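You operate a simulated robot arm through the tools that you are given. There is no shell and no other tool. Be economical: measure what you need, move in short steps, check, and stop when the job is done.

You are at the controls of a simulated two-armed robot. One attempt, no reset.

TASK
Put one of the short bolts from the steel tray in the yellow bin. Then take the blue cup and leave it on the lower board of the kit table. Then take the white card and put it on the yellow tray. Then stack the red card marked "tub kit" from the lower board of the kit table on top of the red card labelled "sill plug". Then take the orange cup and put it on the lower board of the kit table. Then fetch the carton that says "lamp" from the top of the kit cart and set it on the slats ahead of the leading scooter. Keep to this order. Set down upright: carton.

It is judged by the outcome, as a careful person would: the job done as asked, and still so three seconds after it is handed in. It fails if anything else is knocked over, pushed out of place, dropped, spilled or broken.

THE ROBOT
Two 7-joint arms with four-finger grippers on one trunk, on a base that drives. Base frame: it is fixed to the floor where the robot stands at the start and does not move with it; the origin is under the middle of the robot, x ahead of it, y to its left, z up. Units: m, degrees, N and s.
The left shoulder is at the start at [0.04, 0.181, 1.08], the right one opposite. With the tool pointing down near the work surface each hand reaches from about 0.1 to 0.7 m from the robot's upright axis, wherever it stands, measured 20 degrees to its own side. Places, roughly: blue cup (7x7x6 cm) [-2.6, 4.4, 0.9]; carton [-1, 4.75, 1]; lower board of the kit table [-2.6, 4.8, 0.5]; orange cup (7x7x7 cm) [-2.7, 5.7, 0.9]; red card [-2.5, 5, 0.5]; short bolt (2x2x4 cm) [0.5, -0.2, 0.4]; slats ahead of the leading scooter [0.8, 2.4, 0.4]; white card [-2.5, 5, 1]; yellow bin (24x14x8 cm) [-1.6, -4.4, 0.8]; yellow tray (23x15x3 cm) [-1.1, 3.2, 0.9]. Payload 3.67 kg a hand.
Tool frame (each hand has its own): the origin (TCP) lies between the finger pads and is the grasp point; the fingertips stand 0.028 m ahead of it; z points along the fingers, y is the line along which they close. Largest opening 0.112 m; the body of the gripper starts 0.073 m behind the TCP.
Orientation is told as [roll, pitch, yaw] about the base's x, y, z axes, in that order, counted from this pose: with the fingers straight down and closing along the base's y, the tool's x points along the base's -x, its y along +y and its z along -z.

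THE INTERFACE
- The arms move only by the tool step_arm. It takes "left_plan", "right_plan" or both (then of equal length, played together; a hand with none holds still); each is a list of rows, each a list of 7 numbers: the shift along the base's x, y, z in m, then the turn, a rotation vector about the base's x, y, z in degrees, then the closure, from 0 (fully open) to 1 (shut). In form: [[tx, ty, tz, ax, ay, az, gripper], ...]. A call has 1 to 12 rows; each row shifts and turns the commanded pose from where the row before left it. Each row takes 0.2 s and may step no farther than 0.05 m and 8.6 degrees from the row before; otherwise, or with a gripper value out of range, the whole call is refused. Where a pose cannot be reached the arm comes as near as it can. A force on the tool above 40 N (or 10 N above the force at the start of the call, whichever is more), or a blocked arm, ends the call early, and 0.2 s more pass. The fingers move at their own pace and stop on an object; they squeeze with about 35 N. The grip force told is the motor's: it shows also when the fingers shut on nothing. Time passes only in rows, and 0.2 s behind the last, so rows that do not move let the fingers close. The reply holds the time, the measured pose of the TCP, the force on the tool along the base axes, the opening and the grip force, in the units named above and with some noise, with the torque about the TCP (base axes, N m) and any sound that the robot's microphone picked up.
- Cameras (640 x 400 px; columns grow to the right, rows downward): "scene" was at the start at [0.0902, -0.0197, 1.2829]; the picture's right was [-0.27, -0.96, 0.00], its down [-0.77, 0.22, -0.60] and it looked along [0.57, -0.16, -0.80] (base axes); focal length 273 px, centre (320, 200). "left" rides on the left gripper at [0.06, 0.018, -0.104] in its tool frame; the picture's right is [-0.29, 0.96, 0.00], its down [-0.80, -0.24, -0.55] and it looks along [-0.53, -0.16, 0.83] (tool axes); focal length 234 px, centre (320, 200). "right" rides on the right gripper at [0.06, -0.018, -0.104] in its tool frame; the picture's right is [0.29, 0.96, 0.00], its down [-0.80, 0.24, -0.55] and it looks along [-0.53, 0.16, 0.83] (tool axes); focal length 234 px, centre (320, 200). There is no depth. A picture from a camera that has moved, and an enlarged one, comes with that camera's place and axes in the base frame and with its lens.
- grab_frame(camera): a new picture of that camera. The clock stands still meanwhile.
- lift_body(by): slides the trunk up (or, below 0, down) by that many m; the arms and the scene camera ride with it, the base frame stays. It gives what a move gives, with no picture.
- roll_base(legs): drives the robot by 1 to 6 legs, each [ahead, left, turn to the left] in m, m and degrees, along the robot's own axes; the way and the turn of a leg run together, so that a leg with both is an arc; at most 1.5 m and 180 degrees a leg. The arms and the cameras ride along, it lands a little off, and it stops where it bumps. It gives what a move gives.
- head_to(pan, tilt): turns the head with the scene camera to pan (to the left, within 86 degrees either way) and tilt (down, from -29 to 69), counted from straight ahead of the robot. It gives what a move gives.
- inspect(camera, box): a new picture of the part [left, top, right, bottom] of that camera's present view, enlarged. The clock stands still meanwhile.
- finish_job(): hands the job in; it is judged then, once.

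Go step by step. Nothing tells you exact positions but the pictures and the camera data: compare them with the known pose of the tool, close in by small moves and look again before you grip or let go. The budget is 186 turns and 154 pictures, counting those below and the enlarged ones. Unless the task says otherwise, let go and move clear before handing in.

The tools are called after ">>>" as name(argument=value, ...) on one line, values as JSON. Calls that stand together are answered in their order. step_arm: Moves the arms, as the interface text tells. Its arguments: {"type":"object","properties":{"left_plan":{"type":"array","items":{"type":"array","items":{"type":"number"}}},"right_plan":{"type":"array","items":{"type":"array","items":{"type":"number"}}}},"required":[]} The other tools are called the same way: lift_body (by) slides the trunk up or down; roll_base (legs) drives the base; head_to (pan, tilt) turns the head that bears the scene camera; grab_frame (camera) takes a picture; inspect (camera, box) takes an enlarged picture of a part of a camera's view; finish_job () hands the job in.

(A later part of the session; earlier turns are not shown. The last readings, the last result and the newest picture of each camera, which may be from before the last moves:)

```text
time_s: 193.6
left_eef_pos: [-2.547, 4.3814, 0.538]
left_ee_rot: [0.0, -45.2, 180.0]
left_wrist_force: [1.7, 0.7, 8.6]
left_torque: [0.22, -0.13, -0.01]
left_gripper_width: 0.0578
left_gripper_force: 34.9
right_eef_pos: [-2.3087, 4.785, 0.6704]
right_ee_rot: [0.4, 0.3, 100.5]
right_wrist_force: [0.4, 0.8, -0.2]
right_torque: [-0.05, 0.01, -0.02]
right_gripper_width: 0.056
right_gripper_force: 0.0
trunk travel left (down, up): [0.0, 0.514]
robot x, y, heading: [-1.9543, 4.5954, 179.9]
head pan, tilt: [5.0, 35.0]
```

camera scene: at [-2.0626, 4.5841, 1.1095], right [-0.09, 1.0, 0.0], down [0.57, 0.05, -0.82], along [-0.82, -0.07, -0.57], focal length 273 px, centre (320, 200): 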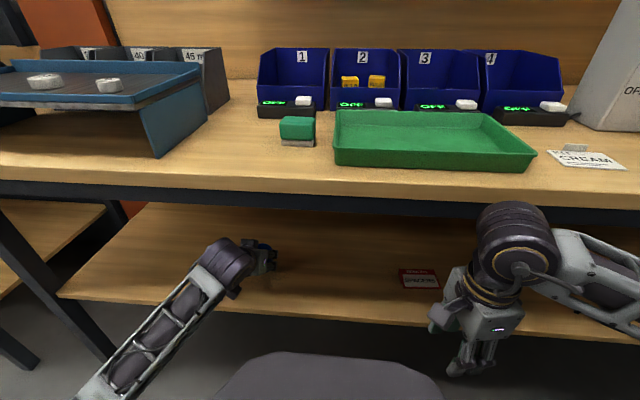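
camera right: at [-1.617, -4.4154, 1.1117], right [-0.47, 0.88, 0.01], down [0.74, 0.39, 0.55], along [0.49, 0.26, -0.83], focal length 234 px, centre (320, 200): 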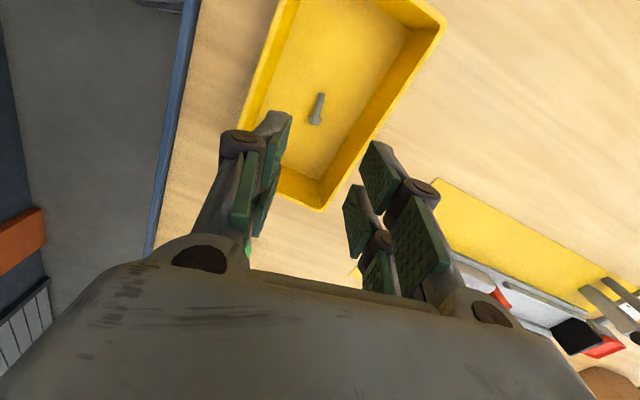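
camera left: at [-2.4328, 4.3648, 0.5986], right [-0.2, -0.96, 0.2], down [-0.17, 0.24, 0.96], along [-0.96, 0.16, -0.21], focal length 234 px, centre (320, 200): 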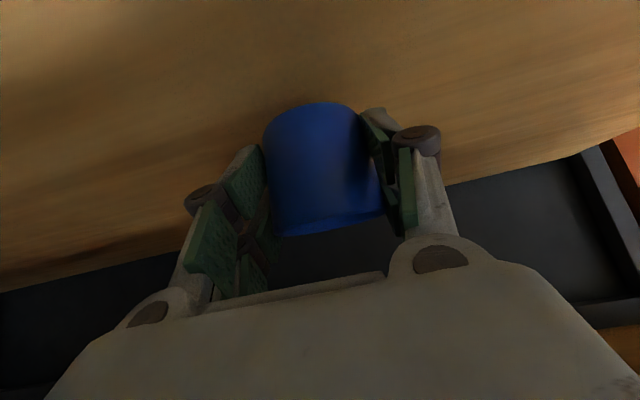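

It touches (8.6 N). Now I'll open and retreat along the tool axis.

>>> step_arm(left_plan=[[0, 0, 0.001, 0, 0, 0, 0.5], [0, 0, 0, 0, 0, 0, 0.2], [0, 0, 0, 0, 0, 0, 0.1], [0.02, 0, 0.02, 0, 0, 0, 0.1], [0.025, 0, 0.025, 0, 0, 0, 0.1], [0.03, 0, 0.025, 0, 0, 0, 0.1], [0.03, 0, 0.015, 0, 0, 0, 0.1]])

>>> grab_frame(camera="left")

>>> grab_frame(camera="scene")

```text
time_s: 195.2
left_eef_pos: [-2.4434, 4.3783, 0.6232]
left_ee_rot: [0.0, -44.9, 180.0]
left_wrist_force: [-0.2, -0.6, 0.3]
left_torque: [0.02, 0.0, 0.01]
left_gripper_width: 0.1009
left_gripper_force: 0.1
right_eef_pos: [-2.3088, 4.7836, 0.6706]
right_ee_rot: [0.3, 0.1, 100.4]
right_wrist_force: [-0.4, -0.5, 0.1]
right_torque: [0.0, 0.01, 0.02]
right_gripper_width: 0.0563
right_gripper_force: 0.0
trunk travel left (down, up): [0.0, 0.514]
robot x, y, heading: [-1.9512, 4.5898, 179.7]
head pan, tilt: [5.0, 35.0]
```

```text
95 pictures are left
camera left: at [-2.3271, 4.3607, 0.6539], right [-0.2, -0.96, 0.2], down [-0.17, 0.24, 0.96], along [-0.96, 0.16, -0.21], focal length 234 px, centre (320, 200)
```

left: 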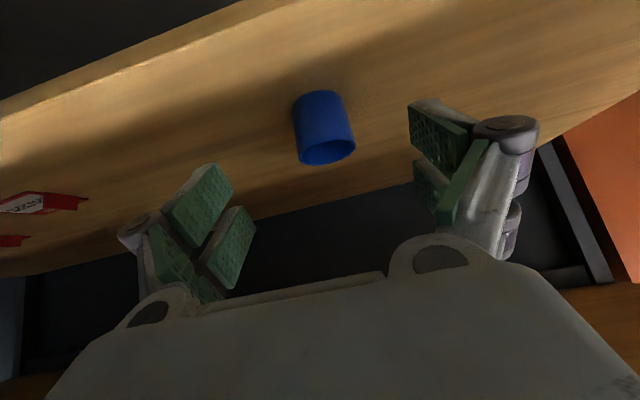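

```text
94 pictures are left
camera scene: at [-2.0623, 4.5842, 1.1095], right [-0.09, 1.0, 0.0], down [0.57, 0.05, -0.82], along [-0.82, -0.07, -0.57], focal length 273 px, centre (320, 200)
```

scene: 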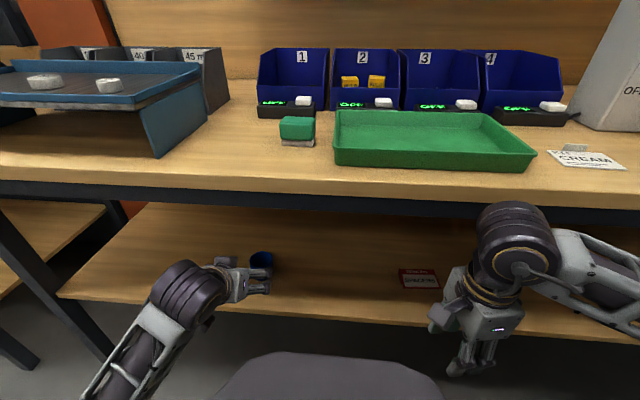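

The blue cup stands upright on the lower board. Next is the white card near (−2.52, 5.0) on the table top. I'll back off, raise the trunk and shift right for a close look.

>>> roll_base(legs=[[-0.17, 0, 0]])

>>> lift_body(by=0.4)

>>> roll_base(legs=[[0, -0.2, 0]])

>>> head_to(pan=-10, tilt=45)

>>> grab_frame(camera="scene")

```text
time_s: 196.7
left_eef_pos: [-2.2674, 4.3762, 0.6228]
left_ee_rot: [-0.1, -45.1, -179.7]
left_wrist_force: [0.3, 1.0, 0.8]
left_torque: [0.0, 0.03, -0.06]
left_gripper_width: 0.1009
left_gripper_force: 0.0
right_eef_pos: [-2.1348, 4.7822, 0.6706]
right_ee_rot: [0.4, 0.1, 100.6]
right_wrist_force: [-0.7, -1.4, -1.0]
right_torque: [-0.02, 0.03, 0.0]
right_gripper_width: 0.0562
right_gripper_force: 0.1
trunk travel left (down, up): [0.0, 0.514]
robot x, y, heading: [-1.7742, 4.592, -179.8]
head pan, tilt: [5.0, 35.0]
```

```text
time_s: 200.6
left_eef_pos: [-2.2676, 4.3768, 1.0198]
left_ee_rot: [0.0, -45.0, -179.8]
left_wrist_force: [0.4, 0.0, -0.1]
left_torque: [0.0, 0.04, -0.03]
left_gripper_width: 0.1011
left_gripper_force: 0.1
right_eef_pos: [-2.1362, 4.7826, 1.069]
right_ee_rot: [0.4, 0.1, 100.6]
right_wrist_force: [0.4, 0.0, 0.0]
right_torque: [0.05, 0.0, 0.0]
right_gripper_width: 0.0558
right_gripper_force: 0.1
trunk travel left (down, up): [-0.4, 0.114]
robot x, y, heading: [-1.7803, 4.5951, -179.8]
head pan, tilt: [5.0, 35.0]
```

```text
time_s: 202.2
left_eef_pos: [-2.2692, 4.5694, 1.0188]
left_ee_rot: [0.0, -45.0, -180.0]
left_wrist_force: [-0.1, 0.2, -0.1]
left_torque: [0.02, -0.02, -0.01]
left_gripper_width: 0.1007
left_gripper_force: 0.0
right_eef_pos: [-2.1364, 4.9739, 1.0677]
right_ee_rot: [0.4, 0.2, 100.6]
right_wrist_force: [-0.1, 0.4, 0.8]
right_torque: [0.0, 0.01, -0.03]
right_gripper_width: 0.0559
right_gripper_force: 0.0
trunk travel left (down, up): [-0.4, 0.114]
robot x, y, heading: [-1.7774, 4.7841, -180.2]
head pan, tilt: [5.0, 35.0]
```

```text
time_s: 202.9
left_eef_pos: [-2.2678, 4.5696, 1.0201]
left_ee_rot: [0.2, -45.0, -179.8]
left_wrist_force: [0.8, 0.6, -0.8]
left_torque: [-0.02, -0.02, 0.02]
left_gripper_width: 0.1009
left_gripper_force: 0.1
right_eef_pos: [-2.1353, 4.9738, 1.069]
right_ee_rot: [0.4, 0.3, 100.5]
right_wrist_force: [-0.2, 0.9, -0.1]
right_torque: [-0.03, 0.04, -0.01]
right_gripper_width: 0.0561
right_gripper_force: 0.0
trunk travel left (down, up): [-0.4, 0.114]
robot x, y, heading: [-1.7784, 4.7813, -180.1]
head pan, tilt: [-10.0, 45.0]
```

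```text
93 pictures are left
camera scene: at [-1.8811, 4.7976, 1.4932], right [0.17, 0.98, 0.0], down [0.7, -0.12, -0.71], along [-0.7, 0.12, -0.71], focal length 273 px, centre (320, 200)
```

scene: 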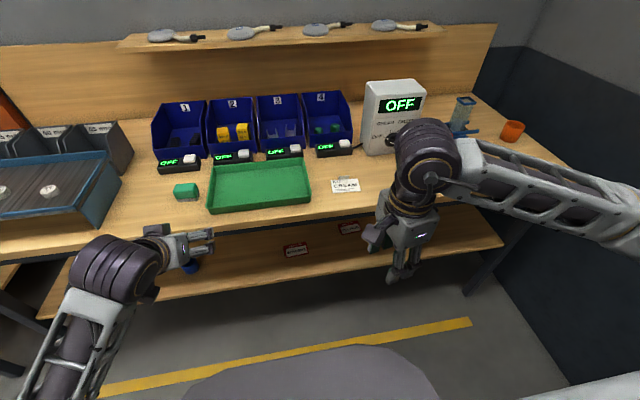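

I can see the white card at pixel (345,185) and the orange cup at (513,130). I'll zoom in on the card.

>>> inspect(camera="scene", box=[310, 160, 390, 210])

>>> inspect(camera="scene", box=[250, 210, 390, 290])

```text
8.00 times, centred on (350, 185) of scene
camera zoom: at [-1.8811, 4.7976, 1.4932], right [0.17, 0.98, 0.0], down [0.7, -0.12, -0.71], along [-0.7, 0.12, -0.71], focal length 2183 px, centre (80, 320)
```

zoom: 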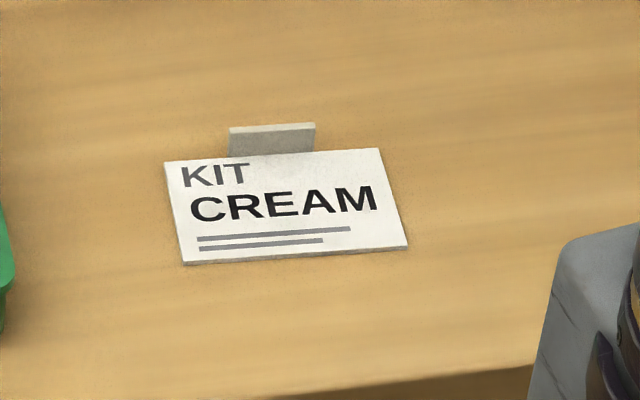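

```text
4.57 times, centred on (320, 250) of scene
camera zoom: at [-1.8811, 4.7976, 1.4932], right [0.17, 0.98, 0.0], down [0.7, -0.12, -0.71], along [-0.7, 0.12, -0.71], focal length 1248 px, centre (320, -29)
```

zoom: 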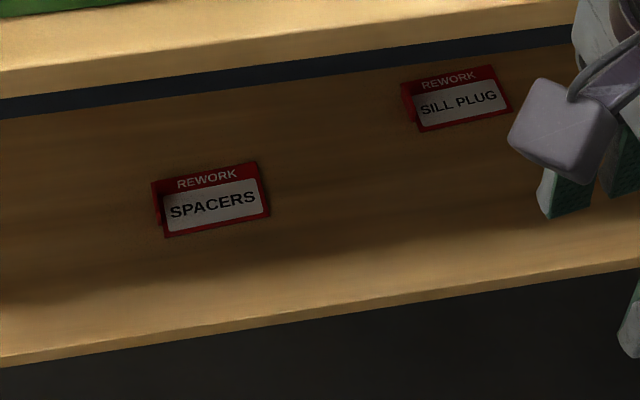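

The white card has an upright tab along y at about (−2.545, 4.990), its top about z 0.92. I'll grip that tab with the right hand pointing down, closing along x. I'll drive in and bring the hand above it.

>>> roll_base(legs=[[0.2, 0, 0]])

>>> step_arm(right_plan=[[-0.04, 0.003, -0.01, 0, 0, -7, 0.5], [-0.04, 0.003, -0.01, 0, 0, -7, 0.5], [-0.04, 0.003, -0.01, 0, 0, 0, 0.5], [-0.04, 0.003, -0.02, 0, 0, 0, 0.5], [-0.04, 0.003, -0.02, 0, 0, 0, 0.5], [0, 0, 0, 0, 0, 0, 0.5]])

>>> grab_frame(camera="right")

>>> grab_frame(camera="scene")

```text
time_s: 204.6
left_eef_pos: [-2.4702, 4.5689, 1.02]
left_ee_rot: [-0.1, -45.0, -180.0]
left_wrist_force: [-1.3, 0.5, 1.1]
left_torque: [0.03, -0.05, 0.02]
left_gripper_width: 0.1011
left_gripper_force: 0.1
right_eef_pos: [-2.3371, 4.9737, 1.0683]
right_ee_rot: [0.4, 0.3, 100.6]
right_wrist_force: [-0.2, -0.1, -0.9]
right_torque: [0.0, -0.01, 0.01]
right_gripper_width: 0.0562
right_gripper_force: 0.1
trunk travel left (down, up): [-0.4, 0.114]
robot x, y, heading: [-1.9837, 4.7822, -179.8]
head pan, tilt: [-10.0, 45.0]
```

```text
time_s: 206.0
left_eef_pos: [-2.4701, 4.5695, 1.0205]
left_ee_rot: [0.0, -44.9, -179.8]
left_wrist_force: [0.1, -0.2, 0.1]
left_torque: [0.02, 0.03, -0.01]
left_gripper_width: 0.1007
left_gripper_force: 0.0
right_eef_pos: [-2.5404, 4.9863, 0.9992]
right_ee_rot: [0.3, 0.3, 86.5]
right_wrist_force: [0.7, -0.3, -0.9]
right_torque: [-0.02, 0.03, 0.0]
right_gripper_width: 0.056
right_gripper_force: 0.0
trunk travel left (down, up): [-0.4, 0.114]
robot x, y, heading: [-1.9798, 4.7795, -179.8]
head pan, tilt: [-10.0, 45.0]
```

```text
90 pictures are left
camera right: at [-2.5244, 4.9256, 1.1013], right [-0.97, -0.23, 0.01], down [-0.19, 0.81, 0.55], along [-0.13, 0.54, -0.83], focal length 234 px, centre (320, 200)
```

right: 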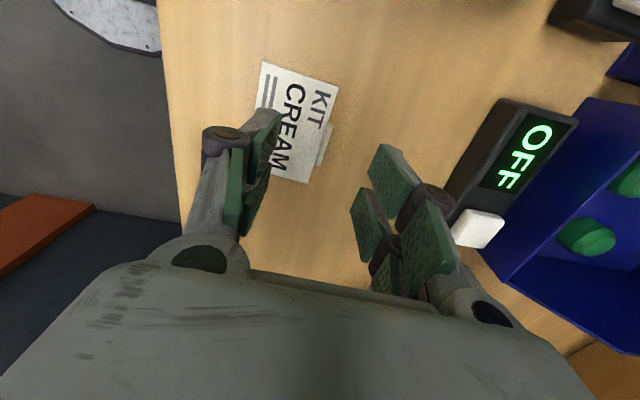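

```text
89 pictures are left
camera scene: at [-2.0827, 4.7969, 1.4933], right [0.17, 0.99, 0.0], down [0.7, -0.12, -0.71], along [-0.7, 0.12, -0.71], focal length 273 px, centre (320, 200)
```

scene: 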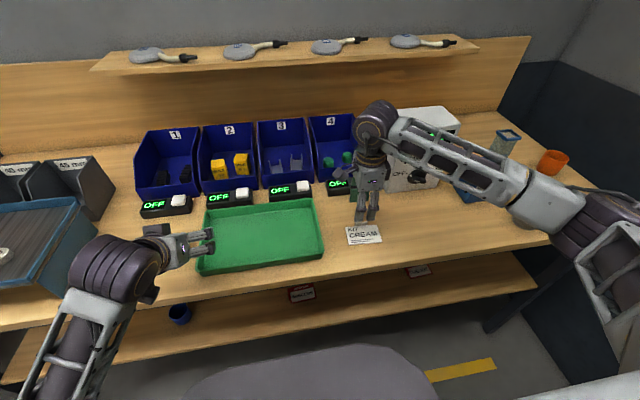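

>>> inspect(camera="right", box=[240, 50, 400, 200])

```text
2.67 times, centred on (320, 125) of right
camera zoom: at [-2.5244, 4.9256, 1.1013], right [-0.97, -0.23, 0.01], down [-0.19, 0.81, 0.55], along [-0.13, 0.54, -0.83], focal length 624 px, centre (320, 400)
```

zoom: 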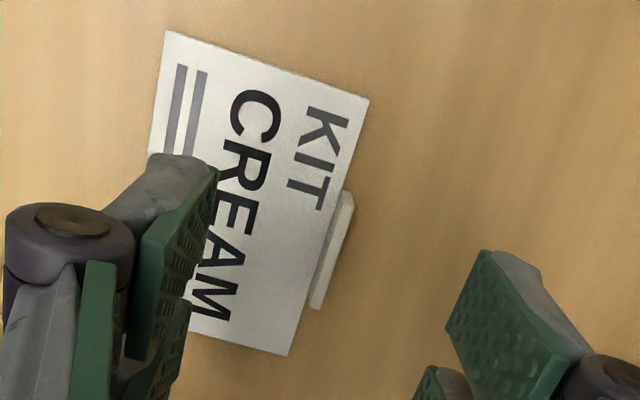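

The tab lies along y at (−2.545, 4.992). I'll align yaw, then lower toward it.

>>> step_arm(right_plan=[[-0.0045, 0.0055, -0.015, 0, 0, 3.5, 0.6], [0, 0, -0.02, 0, 0, 0, 0.6], [0, 0, -0.014, 0, 0, 0, 0.6], [0, 0, 0, 0, 0, 0, 0.6]])

>>> inspect(camera="right", box=[240, 80, 400, 240])

```text
time_s: 207.0
left_eef_pos: [-2.4703, 4.568, 1.0197]
left_ee_rot: [0.0, -45.0, -179.9]
left_wrist_force: [0.0, 0.2, -0.7]
left_torque: [0.02, 0.01, -0.01]
left_gripper_width: 0.1008
left_gripper_force: 0.0
right_eef_pos: [-2.5432, 4.9929, 0.949]
right_ee_rot: [0.5, 0.3, 90.1]
right_wrist_force: [-0.3, -0.1, -0.1]
right_torque: [0.0, -0.01, 0.02]
right_gripper_width: 0.045
right_gripper_force: 0.0
trunk travel left (down, up): [-0.4, 0.114]
robot x, y, heading: [-1.982, 4.7854, -179.9]
head pan, tilt: [-10.0, 45.0]
```

```text
2.50 times, centred on (320, 160) of right
camera zoom: at [-2.524, 4.9339, 1.0525], right [-0.96, -0.29, 0.01], down [-0.24, 0.8, 0.55], along [-0.17, 0.53, -0.83], focal length 585 px, centre (320, 300)
```

zoom: 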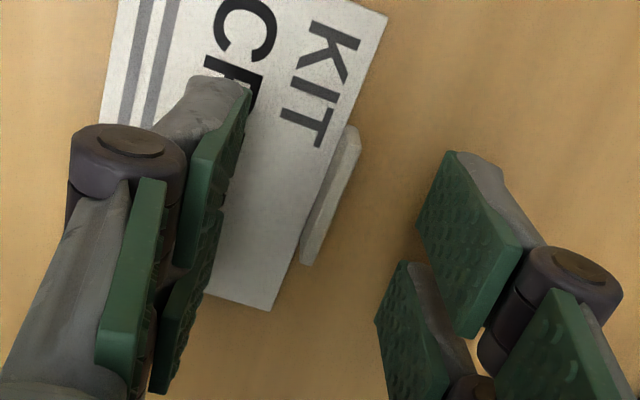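

The tab is between the fingertips. I'll lower to just above the card surface and close.

>>> step_arm(right_plan=[[-0.0015, 0, -0.009, 0, 0, 0, 0.6], [0, 0, -0.005, 0, 0, 0, 0.6], [0, 0, 0, 0, 0, 0, 0.85], [0, 0, 0, 0, 0, 0, 1], [0, 0, 0, 0, 0, 0, 1]])

>>> inspect(camera="right", box=[240, 80, 400, 240])

```text
time_s: 208.2
left_eef_pos: [-2.4711, 4.5673, 1.0215]
left_ee_rot: [0.1, -45.0, -179.9]
left_wrist_force: [-0.4, -0.1, 0.5]
left_torque: [0.0, 0.0, 0.04]
left_gripper_width: 0.1007
left_gripper_force: 0.1
right_eef_pos: [-2.5435, 4.9943, 0.9351]
right_ee_rot: [0.5, 0.2, 90.0]
right_wrist_force: [0.5, 0.2, 0.0]
right_torque: [-0.03, 0.0, 0.01]
right_gripper_width: 0.006
right_gripper_force: 35.0
trunk travel left (down, up): [-0.4, 0.114]
robot x, y, heading: [-1.9853, 4.7822, -180.1]
head pan, tilt: [-10.0, 45.0]
```

```text
2.50 times, centred on (320, 160) of right
camera zoom: at [-2.5247, 4.9344, 1.0376], right [-0.96, -0.29, 0.01], down [-0.24, 0.8, 0.55], along [-0.17, 0.53, -0.83], focal length 585 px, centre (320, 300)
```

zoom: 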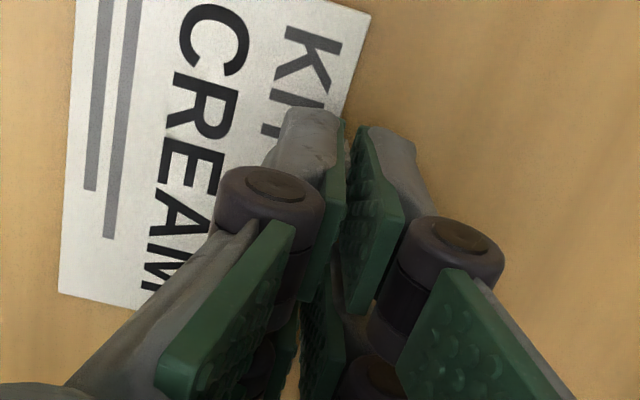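

The 6 mm tab is gripped. Lifting.

>>> step_arm(right_plan=[[0, 0, 0.02, 0, 0, 0, 1], [0, 0, 0.03, 0, 0, 0, 1], [0, 0, 0.04, 0, 0, 0, 1], [0, 0, 0.04, 0, 0, 0, 1], [0.03, 0, 0.02, 0, 0, 0, 1], [0.04, 0, 0, 0, 0, 0, 1], [0.04, 0, 0, 0, 0, 0, 1], [0.04, 0, 0, 0, 0, 0, 1]])

>>> grab_frame(camera="scene")

```text
time_s: 210.0
left_eef_pos: [-2.4697, 4.5687, 1.0195]
left_ee_rot: [0.0, -45.0, -179.9]
left_wrist_force: [0.7, 0.1, -0.9]
left_torque: [0.01, 0.05, -0.01]
left_gripper_width: 0.1007
left_gripper_force: 0.2
right_eef_pos: [-2.392, 4.9951, 1.0823]
right_ee_rot: [0.5, 0.2, 90.1]
right_wrist_force: [0.9, 0.3, -0.6]
right_torque: [0.03, 0.01, 0.03]
right_gripper_width: 0.0059
right_gripper_force: 35.3
trunk travel left (down, up): [-0.4, 0.114]
robot x, y, heading: [-1.9839, 4.7834, -179.7]
head pan, tilt: [-10.0, 45.0]
```

```text
85 pictures are left
camera scene: at [-2.0821, 4.7972, 1.4933], right [0.17, 0.99, 0.0], down [0.7, -0.12, -0.71], along [-0.7, 0.12, -0.71], focal length 273 px, centre (320, 200)
```

scene: 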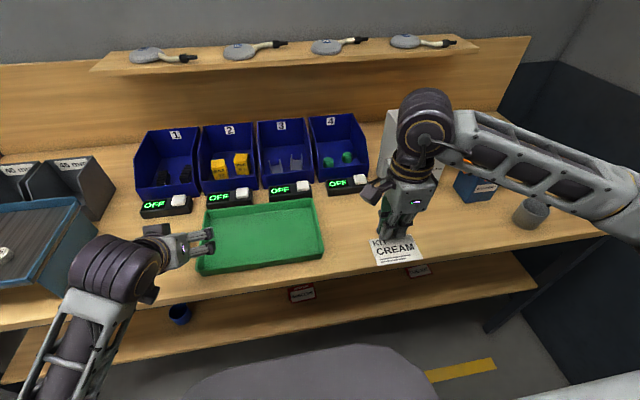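

The card is held level. Now to the yellow tray at about (−1.1, 3.2): I'll back off, slide down the aisle, and turn to face +x.

>>> roll_base(legs=[[-0.18, 0, 0], [0, 1.33, 0], [0, 0, -179.5]])

>>> head_to(pan=-10, tilt=40)

>>> grab_frame(camera="scene")

```text
time_s: 226.2
left_eef_pos: [-1.3107, 3.6534, 1.0196]
left_ee_rot: [0.0, -44.9, 2.2]
left_wrist_force: [0.7, 0.3, -0.6]
left_torque: [0.0, 0.01, -0.01]
left_gripper_width: 0.1008
left_gripper_force: 0.1
right_eef_pos: [-1.3727, 3.2257, 1.0822]
right_ee_rot: [0.4, 0.3, -87.9]
right_wrist_force: [-0.4, 0.8, -0.6]
right_torque: [-0.01, 0.0, 0.0]
right_gripper_width: 0.0061
right_gripper_force: 34.8
trunk travel left (down, up): [-0.4, 0.114]
robot x, y, heading: [-1.7931, 3.4219, 1.8]
head pan, tilt: [-10.0, 45.0]
```

```text
time_s: 226.9
left_eef_pos: [-1.3096, 3.6545, 1.0201]
left_ee_rot: [0.1, -45.0, 2.2]
left_wrist_force: [1.0, 0.1, -0.8]
left_torque: [0.03, 0.01, 0.0]
left_gripper_width: 0.101
left_gripper_force: 0.0
right_eef_pos: [-1.3712, 3.2245, 1.0825]
right_ee_rot: [0.3, 0.2, -87.9]
right_wrist_force: [0.2, 0.7, -1.0]
right_torque: [0.01, 0.0, -0.01]
right_gripper_width: 0.006
right_gripper_force: 35.1
trunk travel left (down, up): [-0.4, 0.114]
robot x, y, heading: [-1.7905, 3.422, 2.3]
head pan, tilt: [-10.0, 40.0]
```

```text
84 pictures are left
camera scene: at [-1.6875, 3.4117, 1.5004], right [-0.14, -0.99, 0.0], down [-0.64, 0.09, -0.77], along [0.76, -0.1, -0.64], focal length 273 px, centre (320, 200)
```

scene: 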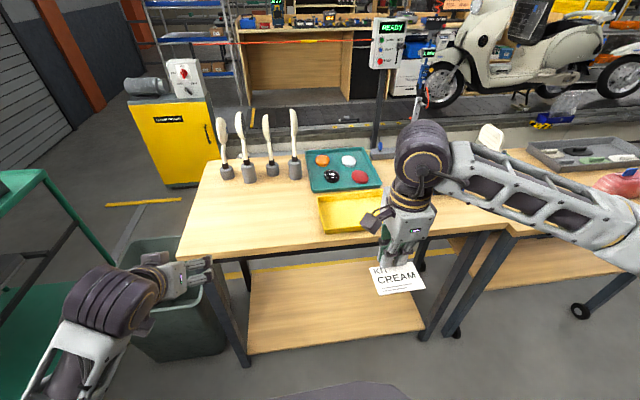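

The yellow tray spans about x −1.15…−0.985, y 3.10…3.325. I'll zoom to confirm, and drive in a bit with a heading correction.

>>> roll_base(legs=[[0.15, 0, -2.0]])

>>> head_to(pan=-15, tilt=50)

>>> grab_frame(camera="scene")

```text
time_s: 228.3
left_eef_pos: [-1.1485, 3.6384, 1.0214]
left_ee_rot: [0.0, -45.1, 0.1]
left_wrist_force: [0.3, -0.6, -0.1]
left_torque: [0.01, 0.04, -0.02]
left_gripper_width: 0.1009
left_gripper_force: 0.0
right_eef_pos: [-1.2256, 3.2146, 1.0824]
right_ee_rot: [0.4, 0.2, -90.0]
right_wrist_force: [-0.1, -0.9, 0.2]
right_torque: [0.01, -0.02, 0.01]
right_gripper_width: 0.006
right_gripper_force: 35.1
trunk travel left (down, up): [-0.4, 0.114]
robot x, y, heading: [-1.6408, 3.4233, 0.0]
head pan, tilt: [-10.0, 40.0]
```

```text
time_s: 229.0
left_eef_pos: [-1.1467, 3.6394, 1.0191]
left_ee_rot: [0.0, -44.8, 0.1]
left_wrist_force: [0.5, -0.7, -1.1]
left_torque: [-0.01, 0.02, 0.0]
left_gripper_width: 0.1006
left_gripper_force: 0.0
right_eef_pos: [-1.2251, 3.2126, 1.0821]
right_ee_rot: [0.2, 0.2, -90.0]
right_wrist_force: [0.2, -0.1, -0.9]
right_torque: [0.01, 0.01, -0.01]
right_gripper_width: 0.006
right_gripper_force: 35.4
trunk travel left (down, up): [-0.4, 0.114]
robot x, y, heading: [-1.6395, 3.4257, 0.1]
head pan, tilt: [-15.0, 50.0]
```

```text
83 pictures are left
camera scene: at [-1.5421, 3.4057, 1.4862], right [-0.26, -0.97, 0.0], down [-0.74, 0.2, -0.64], along [0.62, -0.17, -0.77], focal length 273 px, centre (320, 200)
```

scene: 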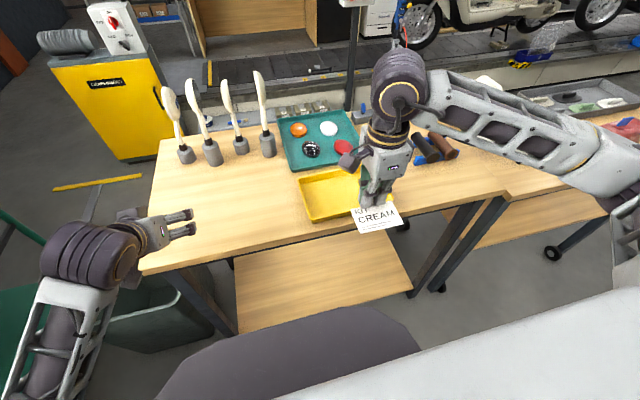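

The tray centre is about (−1.083, 3.205). I'll move the card above it at height.

>>> step_arm(right_plan=[[0.035, -0.002, 0, 0, 0, 0, 1], [0.035, -0.002, 0, 0, 0, 0, 1], [0.035, -0.002, 0, 0, 0, 0, 1], [0.035, -0.001, -0.02, 0, 0, 0, 1], [0.033, -0.001, -0.03, 0, 0, 0, 1], [0, 0, -0.02, 0, 0, 0, 1]])

>>> grab_frame(camera="right")

>>> inspect(camera="scene", box=[270, 130, 430, 250])

```text
time_s: 230.4
left_eef_pos: [-1.1489, 3.6383, 1.0199]
left_ee_rot: [0.1, -44.9, 0.1]
left_wrist_force: [0.2, 0.3, 0.5]
left_torque: [-0.03, 0.01, -0.05]
left_gripper_width: 0.1008
left_gripper_force: 0.0
right_eef_pos: [-1.0508, 3.2074, 1.0104]
right_ee_rot: [0.4, 0.3, -90.1]
right_wrist_force: [0.1, 0.3, -0.5]
right_torque: [0.01, 0.01, -0.03]
right_gripper_width: 0.0063
right_gripper_force: 35.9
trunk travel left (down, up): [-0.4, 0.114]
robot x, y, heading: [-1.635, 3.4258, 0.2]
head pan, tilt: [-15.0, 50.0]
```

```text
82 pictures are left
camera right: at [-1.0697, 3.266, 1.1133], right [0.96, 0.29, 0.01], down [0.24, -0.8, 0.55], along [0.17, -0.53, -0.83], focal length 234 px, centre (320, 200)
```

right: 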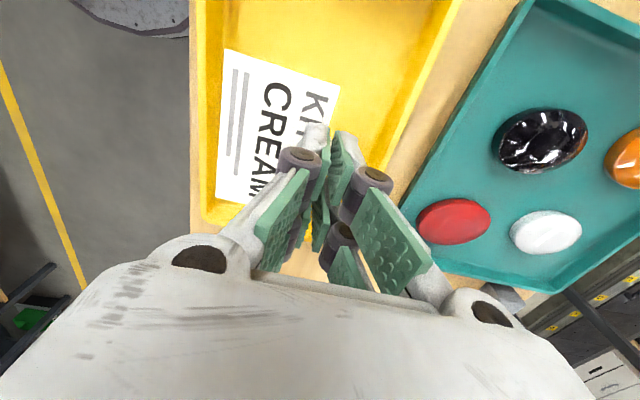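

```text
3.33 times, centred on (350, 190) of scene
camera zoom: at [-1.5437, 3.4055, 1.4863], right [-0.26, -0.97, 0.0], down [-0.74, 0.2, -0.64], along [0.62, -0.17, -0.77], focal length 910 px, centre (220, 233)
```

zoom: 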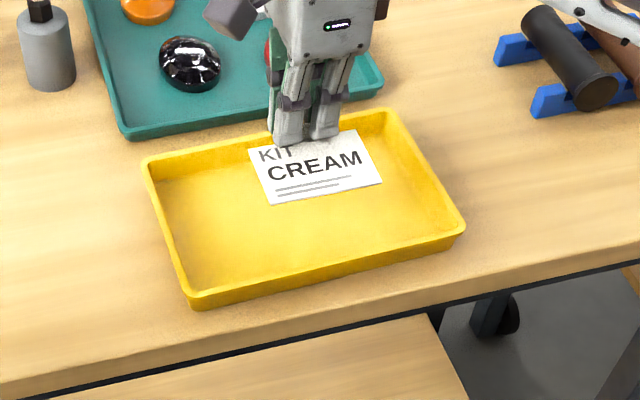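

The card lines up over the tray. I'll shift 1 cm toward me, then lower until it nearly touches the tray floor.

>>> step_arm(right_plan=[[-0.005, 0.002, -0.02, 0, 0, 0, 1], [-0.005, 0.002, -0.02, 0, 0, 0, 1], [0, 0, -0.015, 0, 0, 0, 1], [0, 0, -0.007, 0, 0, 0, 1], [0, 0, 0, 0, 0, 0, 1]])

>>> step_arm(right_plan=[[0, 0, -0.003, 0, 0, 0, 1], [0, 0, -0.002, 0, 0, 0, 1], [0, 0, -0.002, 0, 0, 0, 1]])

>>> inspect(camera="scene", box=[270, 130, 430, 250])

```text
time_s: 231.6
left_eef_pos: [-1.1479, 3.6393, 1.0204]
left_ee_rot: [0.0, -45.0, 0.1]
left_wrist_force: [0.1, -0.2, 1.0]
left_torque: [0.03, 0.01, -0.03]
left_gripper_width: 0.1009
left_gripper_force: 0.0
right_eef_pos: [-1.0621, 3.2095, 0.9497]
right_ee_rot: [0.4, 0.2, -90.0]
right_wrist_force: [-0.5, 0.4, 0.2]
right_torque: [0.01, -0.03, 0.03]
right_gripper_width: 0.0058
right_gripper_force: 35.2
trunk travel left (down, up): [-0.4, 0.114]
robot x, y, heading: [-1.6367, 3.4262, 0.1]
head pan, tilt: [-15.0, 50.0]
```

```text
time_s: 232.4
left_eef_pos: [-1.1486, 3.6392, 1.0201]
left_ee_rot: [0.0, -45.0, 0.1]
left_wrist_force: [0.6, 1.1, -0.4]
left_torque: [-0.01, -0.02, 0.02]
left_gripper_width: 0.1005
left_gripper_force: 0.0
right_eef_pos: [-1.063, 3.2091, 0.9424]
right_ee_rot: [0.5, 0.2, -90.0]
right_wrist_force: [0.4, 0.1, 0.7]
right_torque: [0.05, 0.05, -0.01]
right_gripper_width: 0.0058
right_gripper_force: 34.6
trunk travel left (down, up): [-0.4, 0.114]
robot x, y, heading: [-1.6367, 3.4265, 0.1]
head pan, tilt: [-15.0, 50.0]
```

```text
3.33 times, centred on (350, 190) of scene
camera zoom: at [-1.5431, 3.4057, 1.4863], right [-0.26, -0.97, 0.0], down [-0.74, 0.2, -0.64], along [0.62, -0.17, -0.77], focal length 910 px, centre (220, 233)
```

zoom: 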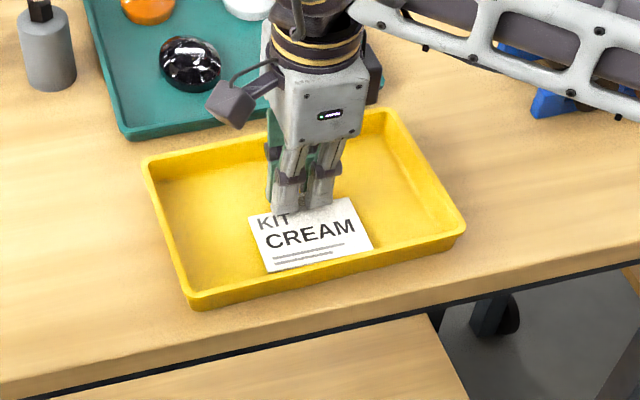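

The card is near the front wall, so I'll shift it 12 mm away and lower it to contact.

>>> step_arm(right_plan=[[0.012, 0, 0, 0, 0, 0, 1], [0, 0, -0.002, 0, 0, 0, 1], [0, 0, -0.002, 0, 0, 0, 1], [0, 0, -0.002, 0, 0, 0, 1]])

```text
time_s: 233.4
left_eef_pos: [-1.1478, 3.6391, 1.0203]
left_ee_rot: [-0.1, -45.0, 0.1]
left_wrist_force: [-0.3, 0.6, 0.3]
left_torque: [-0.01, 0.0, -0.01]
left_gripper_width: 0.1006
left_gripper_force: 0.0
right_eef_pos: [-1.0511, 3.2102, 0.9382]
right_ee_rot: [0.4, 0.3, -90.0]
right_wrist_force: [0.4, 0.1, 2.5]
right_torque: [-0.09, -0.01, 0.06]
right_gripper_width: 0.0062
right_gripper_force: 34.9
trunk travel left (down, up): [-0.4, 0.114]
robot x, y, heading: [-1.6356, 3.4225, 0.3]
head pan, tilt: [-15.0, 50.0]
```

It's in contact. I'll release with a small opening and rise.

>>> step_arm(right_plan=[[0, 0, 0.001, 0, 0, 0, 0.75], [0, 0, 0, 0, 0, 0, 0.75], [0, 0, 0.02, 0, 0, 0, 0.75], [0, 0, 0.03, 0, 0, 0, 0.75], [0, 0, 0.04, 0, 0, 0, 0.75], [0, 0, 0.04, 0, 0, 0, 0.75]])

>>> inspect(camera="scene", box=[270, 130, 430, 250])

```text
time_s: 234.8
left_eef_pos: [-1.148, 3.6395, 1.0204]
left_ee_rot: [0.1, -45.0, 0.1]
left_wrist_force: [0.5, 0.9, 0.8]
left_torque: [-0.03, 0.02, -0.01]
left_gripper_width: 0.1007
left_gripper_force: 0.1
right_eef_pos: [-1.0507, 3.2072, 1.0667]
right_ee_rot: [0.4, 0.2, -90.0]
right_wrist_force: [0.0, 0.6, 0.6]
right_torque: [-0.01, 0.0, -0.02]
right_gripper_width: 0.0279
right_gripper_force: 0.1
trunk travel left (down, up): [-0.4, 0.114]
robot x, y, heading: [-1.6369, 3.4287, 0.2]
head pan, tilt: [-15.0, 50.0]
```

```text
3.33 times, centred on (350, 190) of scene
camera zoom: at [-1.5436, 3.4061, 1.4863], right [-0.26, -0.97, 0.0], down [-0.74, 0.2, -0.64], along [0.62, -0.17, -0.77], focal length 910 px, centre (220, 233)
```

zoom: 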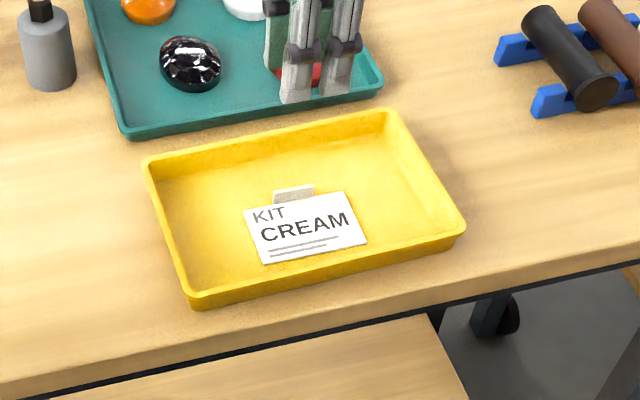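

The white card is on the yellow tray. Next are the red cards: sill plug near (−2.65, 5.08) and tub kit near (−2.58, 5.28) on the lower board. I'll retract and drive back to the kit table.

>>> step_arm(right_plan=[[-0.04, 0, 0, 0, 0, 0, 0.5], [-0.04, 0, 0, 0, 0, 0, 0.5], [-0.04, 0, 0, 0, 0, 0, 0.5], [-0.04, 0, 0, 0, 0, 0, 0.5], [-0.03, 0, 0, 0, 0, 0, 0.5]])

>>> roll_base(legs=[[-0.15, 0, 0], [0, 0, 179.8], [0, -1.0, 0]])

>>> head_to(pan=-25, tilt=35)

>>> grab_frame(camera="scene")

```text
time_s: 236.0
left_eef_pos: [-1.1482, 3.6392, 1.0209]
left_ee_rot: [-0.1, -45.0, 0.1]
left_wrist_force: [-0.8, 1.1, -0.3]
left_torque: [0.0, -0.01, 0.05]
left_gripper_width: 0.1009
left_gripper_force: 0.0
right_eef_pos: [-1.2416, 3.2095, 1.0685]
right_ee_rot: [0.4, 0.2, -90.0]
right_wrist_force: [-0.1, -0.3, -0.5]
right_torque: [0.02, -0.01, 0.02]
right_gripper_width: 0.0563
right_gripper_force: 0.0
trunk travel left (down, up): [-0.4, 0.114]
robot x, y, heading: [-1.6358, 3.4266, 0.3]
head pan, tilt: [-15.0, 50.0]
```

```text
time_s: 250.8
left_eef_pos: [-2.336, 4.2137, 1.0205]
left_ee_rot: [0.0, -45.0, -175.8]
left_wrist_force: [-0.7, 0.0, 0.2]
left_torque: [0.02, 0.0, 0.0]
left_gripper_width: 0.1008
left_gripper_force: 0.0
right_eef_pos: [-2.273, 4.6498, 1.068]
right_ee_rot: [0.5, 0.2, 94.1]
right_wrist_force: [-0.2, 0.1, 0.7]
right_torque: [-0.01, -0.01, 0.02]
right_gripper_width: 0.0562
right_gripper_force: 0.1
trunk travel left (down, up): [-0.4, 0.114]
robot x, y, heading: [-1.8658, 4.4593, -175.9]
head pan, tilt: [-15.0, 50.0]
```

```text
time_s: 251.6
left_eef_pos: [-2.3362, 4.2128, 1.021]
left_ee_rot: [0.0, -45.1, -175.7]
left_wrist_force: [-0.3, 0.0, 0.3]
left_torque: [-0.03, 0.01, 0.0]
left_gripper_width: 0.1009
left_gripper_force: 0.1
right_eef_pos: [-2.2734, 4.6499, 1.0686]
right_ee_rot: [0.4, 0.2, 94.1]
right_wrist_force: [0.1, -0.2, -0.4]
right_torque: [-0.02, -0.02, -0.03]
right_gripper_width: 0.0561
right_gripper_force: 0.0
trunk travel left (down, up): [-0.4, 0.114]
robot x, y, heading: [-1.8644, 4.4623, -175.7]
head pan, tilt: [-25.0, 35.0]
```

```text
78 pictures are left
camera scene: at [-1.9667, 4.492, 1.508], right [0.36, 0.93, 0.0], down [0.54, -0.2, -0.82], along [-0.77, 0.29, -0.57], focal length 273 px, centre (320, 200)
```

scene: 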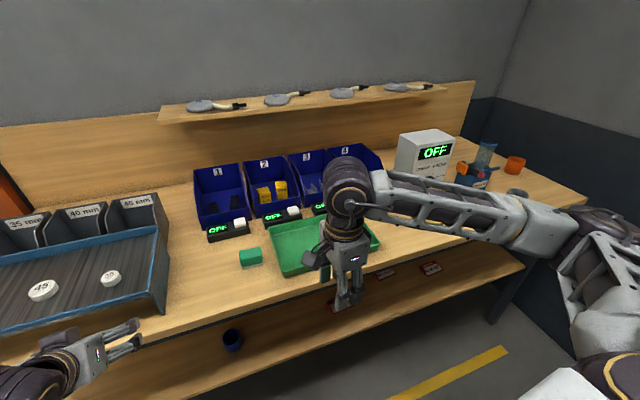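

I'll straighten the heading and slide to y≈5.08 while keeping clear of the table edge, then lower the trunk.

>>> roll_base(legs=[[0, 0, -4.2], [-0.07, -0.62, 0]])

>>> step_arm(right_plan=[[0, 0, 0, 0, 0, 8.2, 0.5], [0, 0, 0, 0, 0, 8.2, 0.5], [0, 0, 0, 0, 0, 8.2, 0.5], [0, 0, 0, 0, 0, 8.2, 0.5], [0, 0, 0, 0, 0, 8.2, 0.5], [0, 0, 0, 0, 0, 8.2, 0.5], [0, 0, 0, 0, 0, 8.2, 0.5], [0, 0, 0, 0, 0, 8.2, 0.5], [0, 0, 0, 0, 0, 8.2, 0.5], [0, 0, 0, 0, 0, 8.2, 0.5], [0, 0, 0, 0, 0, 8, 0.5]])

>>> lift_body(by=-0.4)

>>> head_to(pan=-5, tilt=38)

>>> grab_frame(camera="scene")

```text
time_s: 255.7
left_eef_pos: [-2.2802, 4.8807, 1.0194]
left_ee_rot: [0.1, -45.0, 179.4]
left_wrist_force: [0.0, -0.3, 0.5]
left_torque: [0.01, 0.01, 0.0]
left_gripper_width: 0.101
left_gripper_force: 0.0
right_eef_pos: [-2.1825, 5.3112, 1.0675]
right_ee_rot: [0.5, 0.3, 89.4]
right_wrist_force: [0.3, 0.2, 0.7]
right_torque: [0.03, -0.01, 0.02]
right_gripper_width: 0.0559
right_gripper_force: 0.1
trunk travel left (down, up): [-0.4, 0.114]
robot x, y, heading: [-1.7891, 5.0894, 179.2]
head pan, tilt: [-25.0, 35.0]
```

```text
time_s: 258.1
left_eef_pos: [-2.2802, 4.881, 1.02]
left_ee_rot: [0.0, -45.0, 179.4]
left_wrist_force: [-0.6, -0.9, 0.5]
left_torque: [0.03, 0.02, 0.01]
left_gripper_width: 0.1011
left_gripper_force: 0.0
right_eef_pos: [-2.1829, 5.3118, 1.0691]
right_ee_rot: [0.4, 0.3, 179.5]
right_wrist_force: [0.1, 0.0, -0.4]
right_torque: [-0.02, 0.01, 0.0]
right_gripper_width: 0.0557
right_gripper_force: 0.1
trunk travel left (down, up): [-0.4, 0.114]
robot x, y, heading: [-1.7871, 5.0888, 179.4]
head pan, tilt: [-25.0, 35.0]
```

```text
time_s: 261.9
left_eef_pos: [-2.2807, 4.8821, 0.6226]
left_ee_rot: [0.0, -45.0, 179.4]
left_wrist_force: [0.2, -0.1, -0.1]
left_torque: [0.01, -0.02, 0.0]
left_gripper_width: 0.1005
left_gripper_force: 0.0
right_eef_pos: [-2.1832, 5.3112, 0.6695]
right_ee_rot: [0.4, 0.2, 179.4]
right_wrist_force: [0.3, 1.1, 1.1]
right_torque: [-0.03, 0.01, 0.0]
right_gripper_width: 0.0558
right_gripper_force: 0.1
trunk travel left (down, up): [0.0, 0.514]
robot x, y, heading: [-1.7891, 5.0901, 179.5]
head pan, tilt: [-25.0, 35.0]
```

```text
time_s: 262.8
left_eef_pos: [-2.2796, 4.8809, 0.6221]
left_ee_rot: [0.1, -45.0, 179.4]
left_wrist_force: [-0.3, 0.6, -0.8]
left_torque: [-0.01, -0.03, -0.01]
left_gripper_width: 0.1009
left_gripper_force: 0.1
right_eef_pos: [-2.1831, 5.3129, 0.6701]
right_ee_rot: [0.4, 0.3, 179.3]
right_wrist_force: [-0.5, -1.3, -0.1]
right_torque: [0.01, 0.0, 0.05]
right_gripper_width: 0.0559
right_gripper_force: 0.1
trunk travel left (down, up): [0.0, 0.514]
robot x, y, heading: [-1.7885, 5.0876, 179.5]
head pan, tilt: [-5.0, 38.0]
```

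```text
77 pictures are left
camera scene: at [-1.8963, 5.0984, 1.1049], right [0.1, 1.0, 0.0], down [0.61, -0.06, -0.79], along [-0.78, 0.08, -0.62], focal length 273 px, centre (320, 200)
```

scene: 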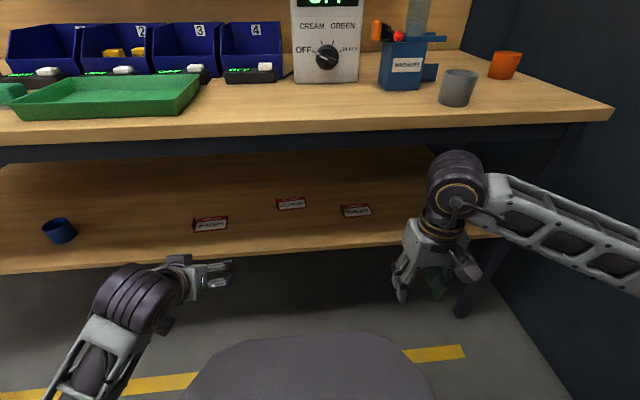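

>>> inspect(camera="scene", box=[260, 180, 400, 240])

>>> inspect(camera="scene", box=[320, 190, 390, 235])

```text
4.57 times, centred on (330, 210) of scene
camera zoom: at [-1.8963, 5.0984, 1.1049], right [0.1, 1.0, 0.0], down [0.61, -0.06, -0.79], along [-0.78, 0.08, -0.62], focal length 1248 px, centre (274, 154)
```

zoom: 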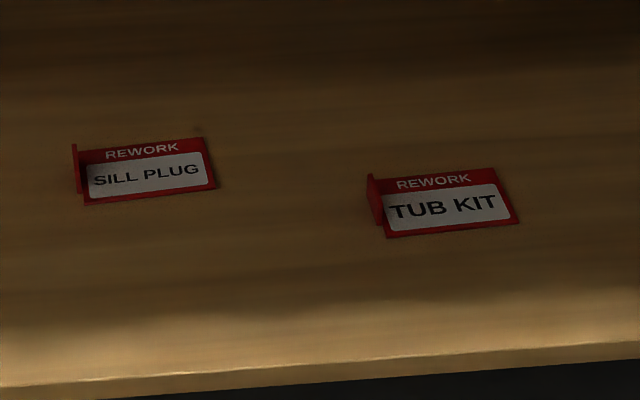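

```text
8.89 times, centred on (355, 212) of scene
camera zoom: at [-1.8963, 5.0984, 1.1049], right [0.1, 1.0, 0.0], down [0.61, -0.06, -0.79], along [-0.78, 0.08, -0.62], focal length 2426 px, centre (9, 89)
```

zoom: 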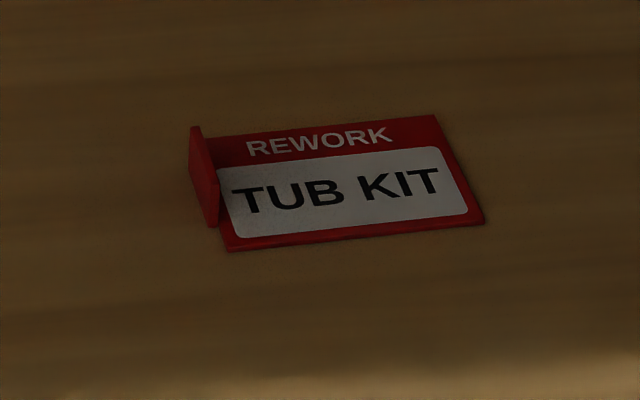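

The red cards have an upright fin on their −y edge. The tub-kit fin is near (−2.58, 5.242), and the sill-plug fin is near (−2.64, 5.025). I'll drive in and tilt the right hand 45° forward, closing along y.

>>> roll_base(legs=[[0.17, 0.1, 0.5]])

>>> step_arm(right_plan=[[0, 0, 0, 0, 7.5, 0, 0.5], [0, 0, 0, 0, 7.5, 0, 0.5], [0, 0, 0, 0, 7.5, 0, 0.5], [0, 0, 0, 0, 7.5, 0, 0.5], [0, 0, 0, 0, 7.5, 0, 0.5], [0, 0, 0, 0, 7.5, 0, 0.5], [0, 0, 0, 0, 0, 0, 0.5]])

>>> grab_frame(camera="right")

>>> grab_frame(camera="scene")

```text
time_s: 264.3
left_eef_pos: [-2.4453, 4.773, 0.6216]
left_ee_rot: [0.0, -44.8, -179.7]
left_wrist_force: [0.1, 0.2, -0.1]
left_torque: [0.04, -0.01, -0.02]
left_gripper_width: 0.1009
left_gripper_force: 0.1
right_eef_pos: [-2.3531, 5.2038, 0.6699]
right_ee_rot: [0.4, 0.3, -179.7]
right_wrist_force: [0.2, -0.2, 0.3]
right_torque: [0.02, -0.06, 0.0]
right_gripper_width: 0.056
right_gripper_force: 0.0
trunk travel left (down, up): [0.0, 0.514]
robot x, y, heading: [-1.9598, 4.9906, -179.8]
head pan, tilt: [-5.0, 38.0]
```

```text
time_s: 265.9
left_eef_pos: [-2.4444, 4.7728, 0.6223]
left_ee_rot: [0.0, -45.0, -179.7]
left_wrist_force: [0.9, 0.4, 0.6]
left_torque: [0.02, -0.03, 0.0]
left_gripper_width: 0.1009
left_gripper_force: 0.0
right_eef_pos: [-2.4405, 5.1908, 0.6624]
right_ee_rot: [0.1, -44.8, -179.7]
right_wrist_force: [-0.5, 0.7, 0.7]
right_torque: [-0.03, 0.0, 0.01]
right_gripper_width: 0.0561
right_gripper_force: 0.1
right hand out of reach, approached as far as the arm can: row 3, 4, 5, 6
trunk travel left (down, up): [0.0, 0.514]
robot x, y, heading: [-1.9561, 4.9892, -179.6]
head pan, tilt: [-5.0, 38.0]
```

```text
74 pictures are left
camera right: at [-2.3251, 5.2096, 0.6931], right [0.21, -0.96, -0.2], down [-0.17, -0.24, 0.96], along [-0.96, -0.17, -0.22], focal length 234 px, centre (320, 200)
```

right: 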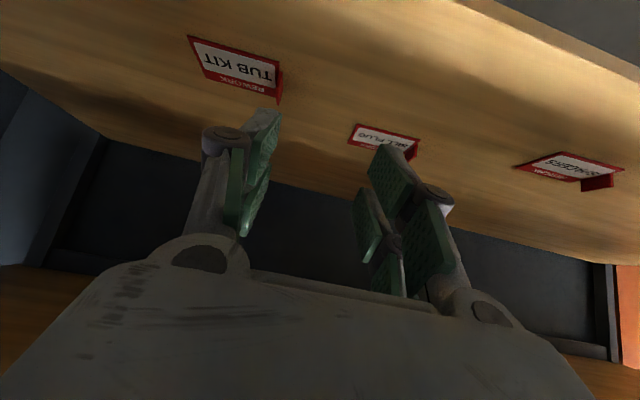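

```text
73 pictures are left
camera scene: at [-2.0637, 4.996, 1.1049], right [0.08, 1.0, 0.0], down [0.61, -0.05, -0.79], along [-0.79, 0.07, -0.62], focal length 273 px, centre (320, 200)
```

scene: 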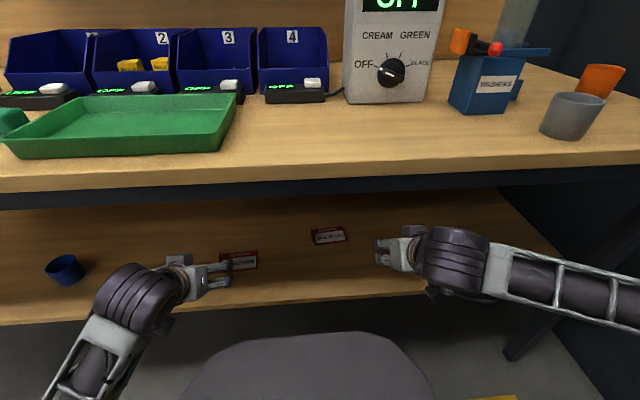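

>>> inspect(camera="right", box=[180, 20, 440, 180])

```text
2.46 times, centred on (310, 100) of right
camera zoom: at [-2.3251, 5.2096, 0.6931], right [0.21, -0.96, -0.2], down [-0.17, -0.24, 0.96], along [-0.96, -0.17, -0.22], focal length 576 px, centre (345, 446)
```

zoom: 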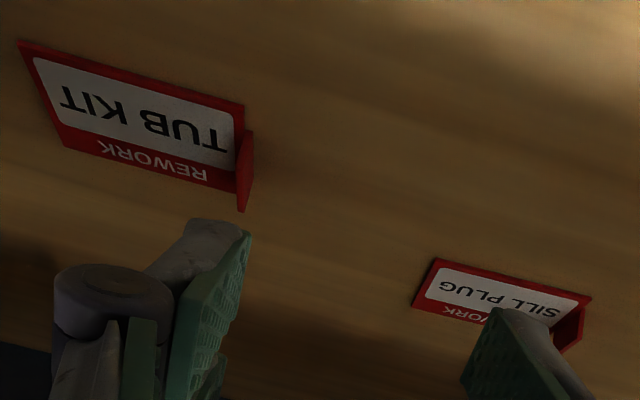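

The fin position is confirmed at (−2.579, 5.240). I'll move to a pre-grasp pose just above and behind it.

>>> step_arm(right_plan=[[-0.021, 0.0123, -0.0216, 0, 0, 0.9, 0.55], [-0.021, 0.0123, -0.0216, 0, 0, 0.9, 0.55], [-0.021, 0.0123, -0.0216, 0, 0, 0.9, 0.55], [-0.0215, 0.0123, -0.0216, 0, 0, 0.8, 0.55], [0, 0, 0, 0, 0, 0, 0.55]])

>>> inspect(camera="right", box=[200, 20, 440, 220])

```text
time_s: 267.1
left_eef_pos: [-2.4452, 4.773, 0.6214]
left_ee_rot: [0.0, -45.0, -179.7]
left_wrist_force: [-1.0, 0.2, 0.7]
left_torque: [0.01, 0.0, 0.0]
left_gripper_width: 0.1009
left_gripper_force: 0.0
right_eef_pos: [-2.5264, 5.2398, 0.5755]
right_ee_rot: [0.1, -44.7, -176.2]
right_wrist_force: [-0.4, -0.1, 0.3]
right_torque: [-0.02, -0.02, -0.03]
right_gripper_width: 0.0507
right_gripper_force: 0.1
trunk travel left (down, up): [0.0, 0.514]
robot x, y, heading: [-1.9553, 4.9902, -179.9]
head pan, tilt: [-5.0, 38.0]
```

```text
2.00 times, centred on (320, 120) of right
camera zoom: at [-2.4117, 5.2656, 0.6059], right [0.27, -0.94, -0.2], down [-0.16, -0.25, 0.96], along [-0.95, -0.23, -0.22], focal length 468 px, centre (320, 360)
```

zoom: 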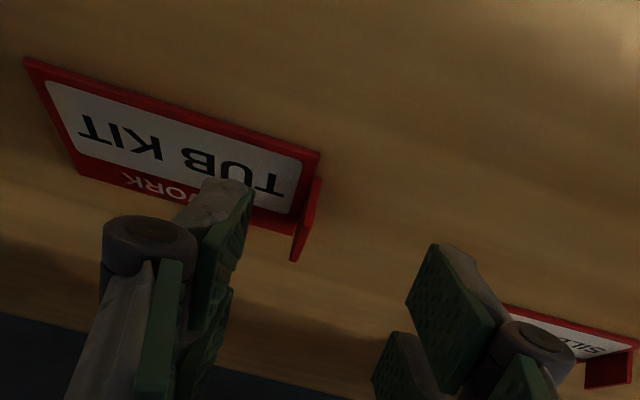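

The fin is centred between the fingertips. I'll advance to straddle it and look.

>>> step_arm(right_plan=[[-0.015, 0.0015, -0.015, 0, 0, 0, 0.55], [-0.015, 0, -0.015, 0, 0, 0, 0.55], [-0.01, 0, -0.009, 0, 0, 0, 0.55], [0, 0, 0, 0, 0, 0, 0.55]])

>>> inspect(camera="right", box=[200, 50, 440, 250])

```text
time_s: 268.1
left_eef_pos: [-2.444, 4.7734, 0.6214]
left_ee_rot: [0.0, -45.0, -179.7]
left_wrist_force: [0.3, 0.2, -0.3]
left_torque: [-0.02, 0.0, 0.0]
left_gripper_width: 0.1008
left_gripper_force: 0.1
right_eef_pos: [-2.5673, 5.2398, 0.5387]
right_ee_rot: [0.1, -45.0, -176.1]
right_wrist_force: [-0.1, 1.4, 10.4]
right_torque: [0.32, 0.03, -0.06]
right_gripper_width: 0.0521
right_gripper_force: 1.2
trunk travel left (down, up): [0.0, 0.514]
robot x, y, heading: [-1.9514, 4.9888, -179.6]
head pan, tilt: [-5.0, 38.0]
```

```text
2.00 times, centred on (320, 150) of right
camera zoom: at [-2.4531, 5.2665, 0.5676], right [0.27, -0.94, -0.2], down [-0.16, -0.25, 0.96], along [-0.95, -0.23, -0.21], focal length 468 px, centre (320, 300)
```

zoom: 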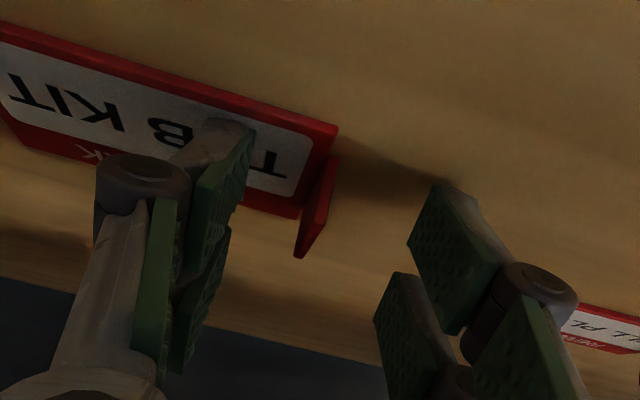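

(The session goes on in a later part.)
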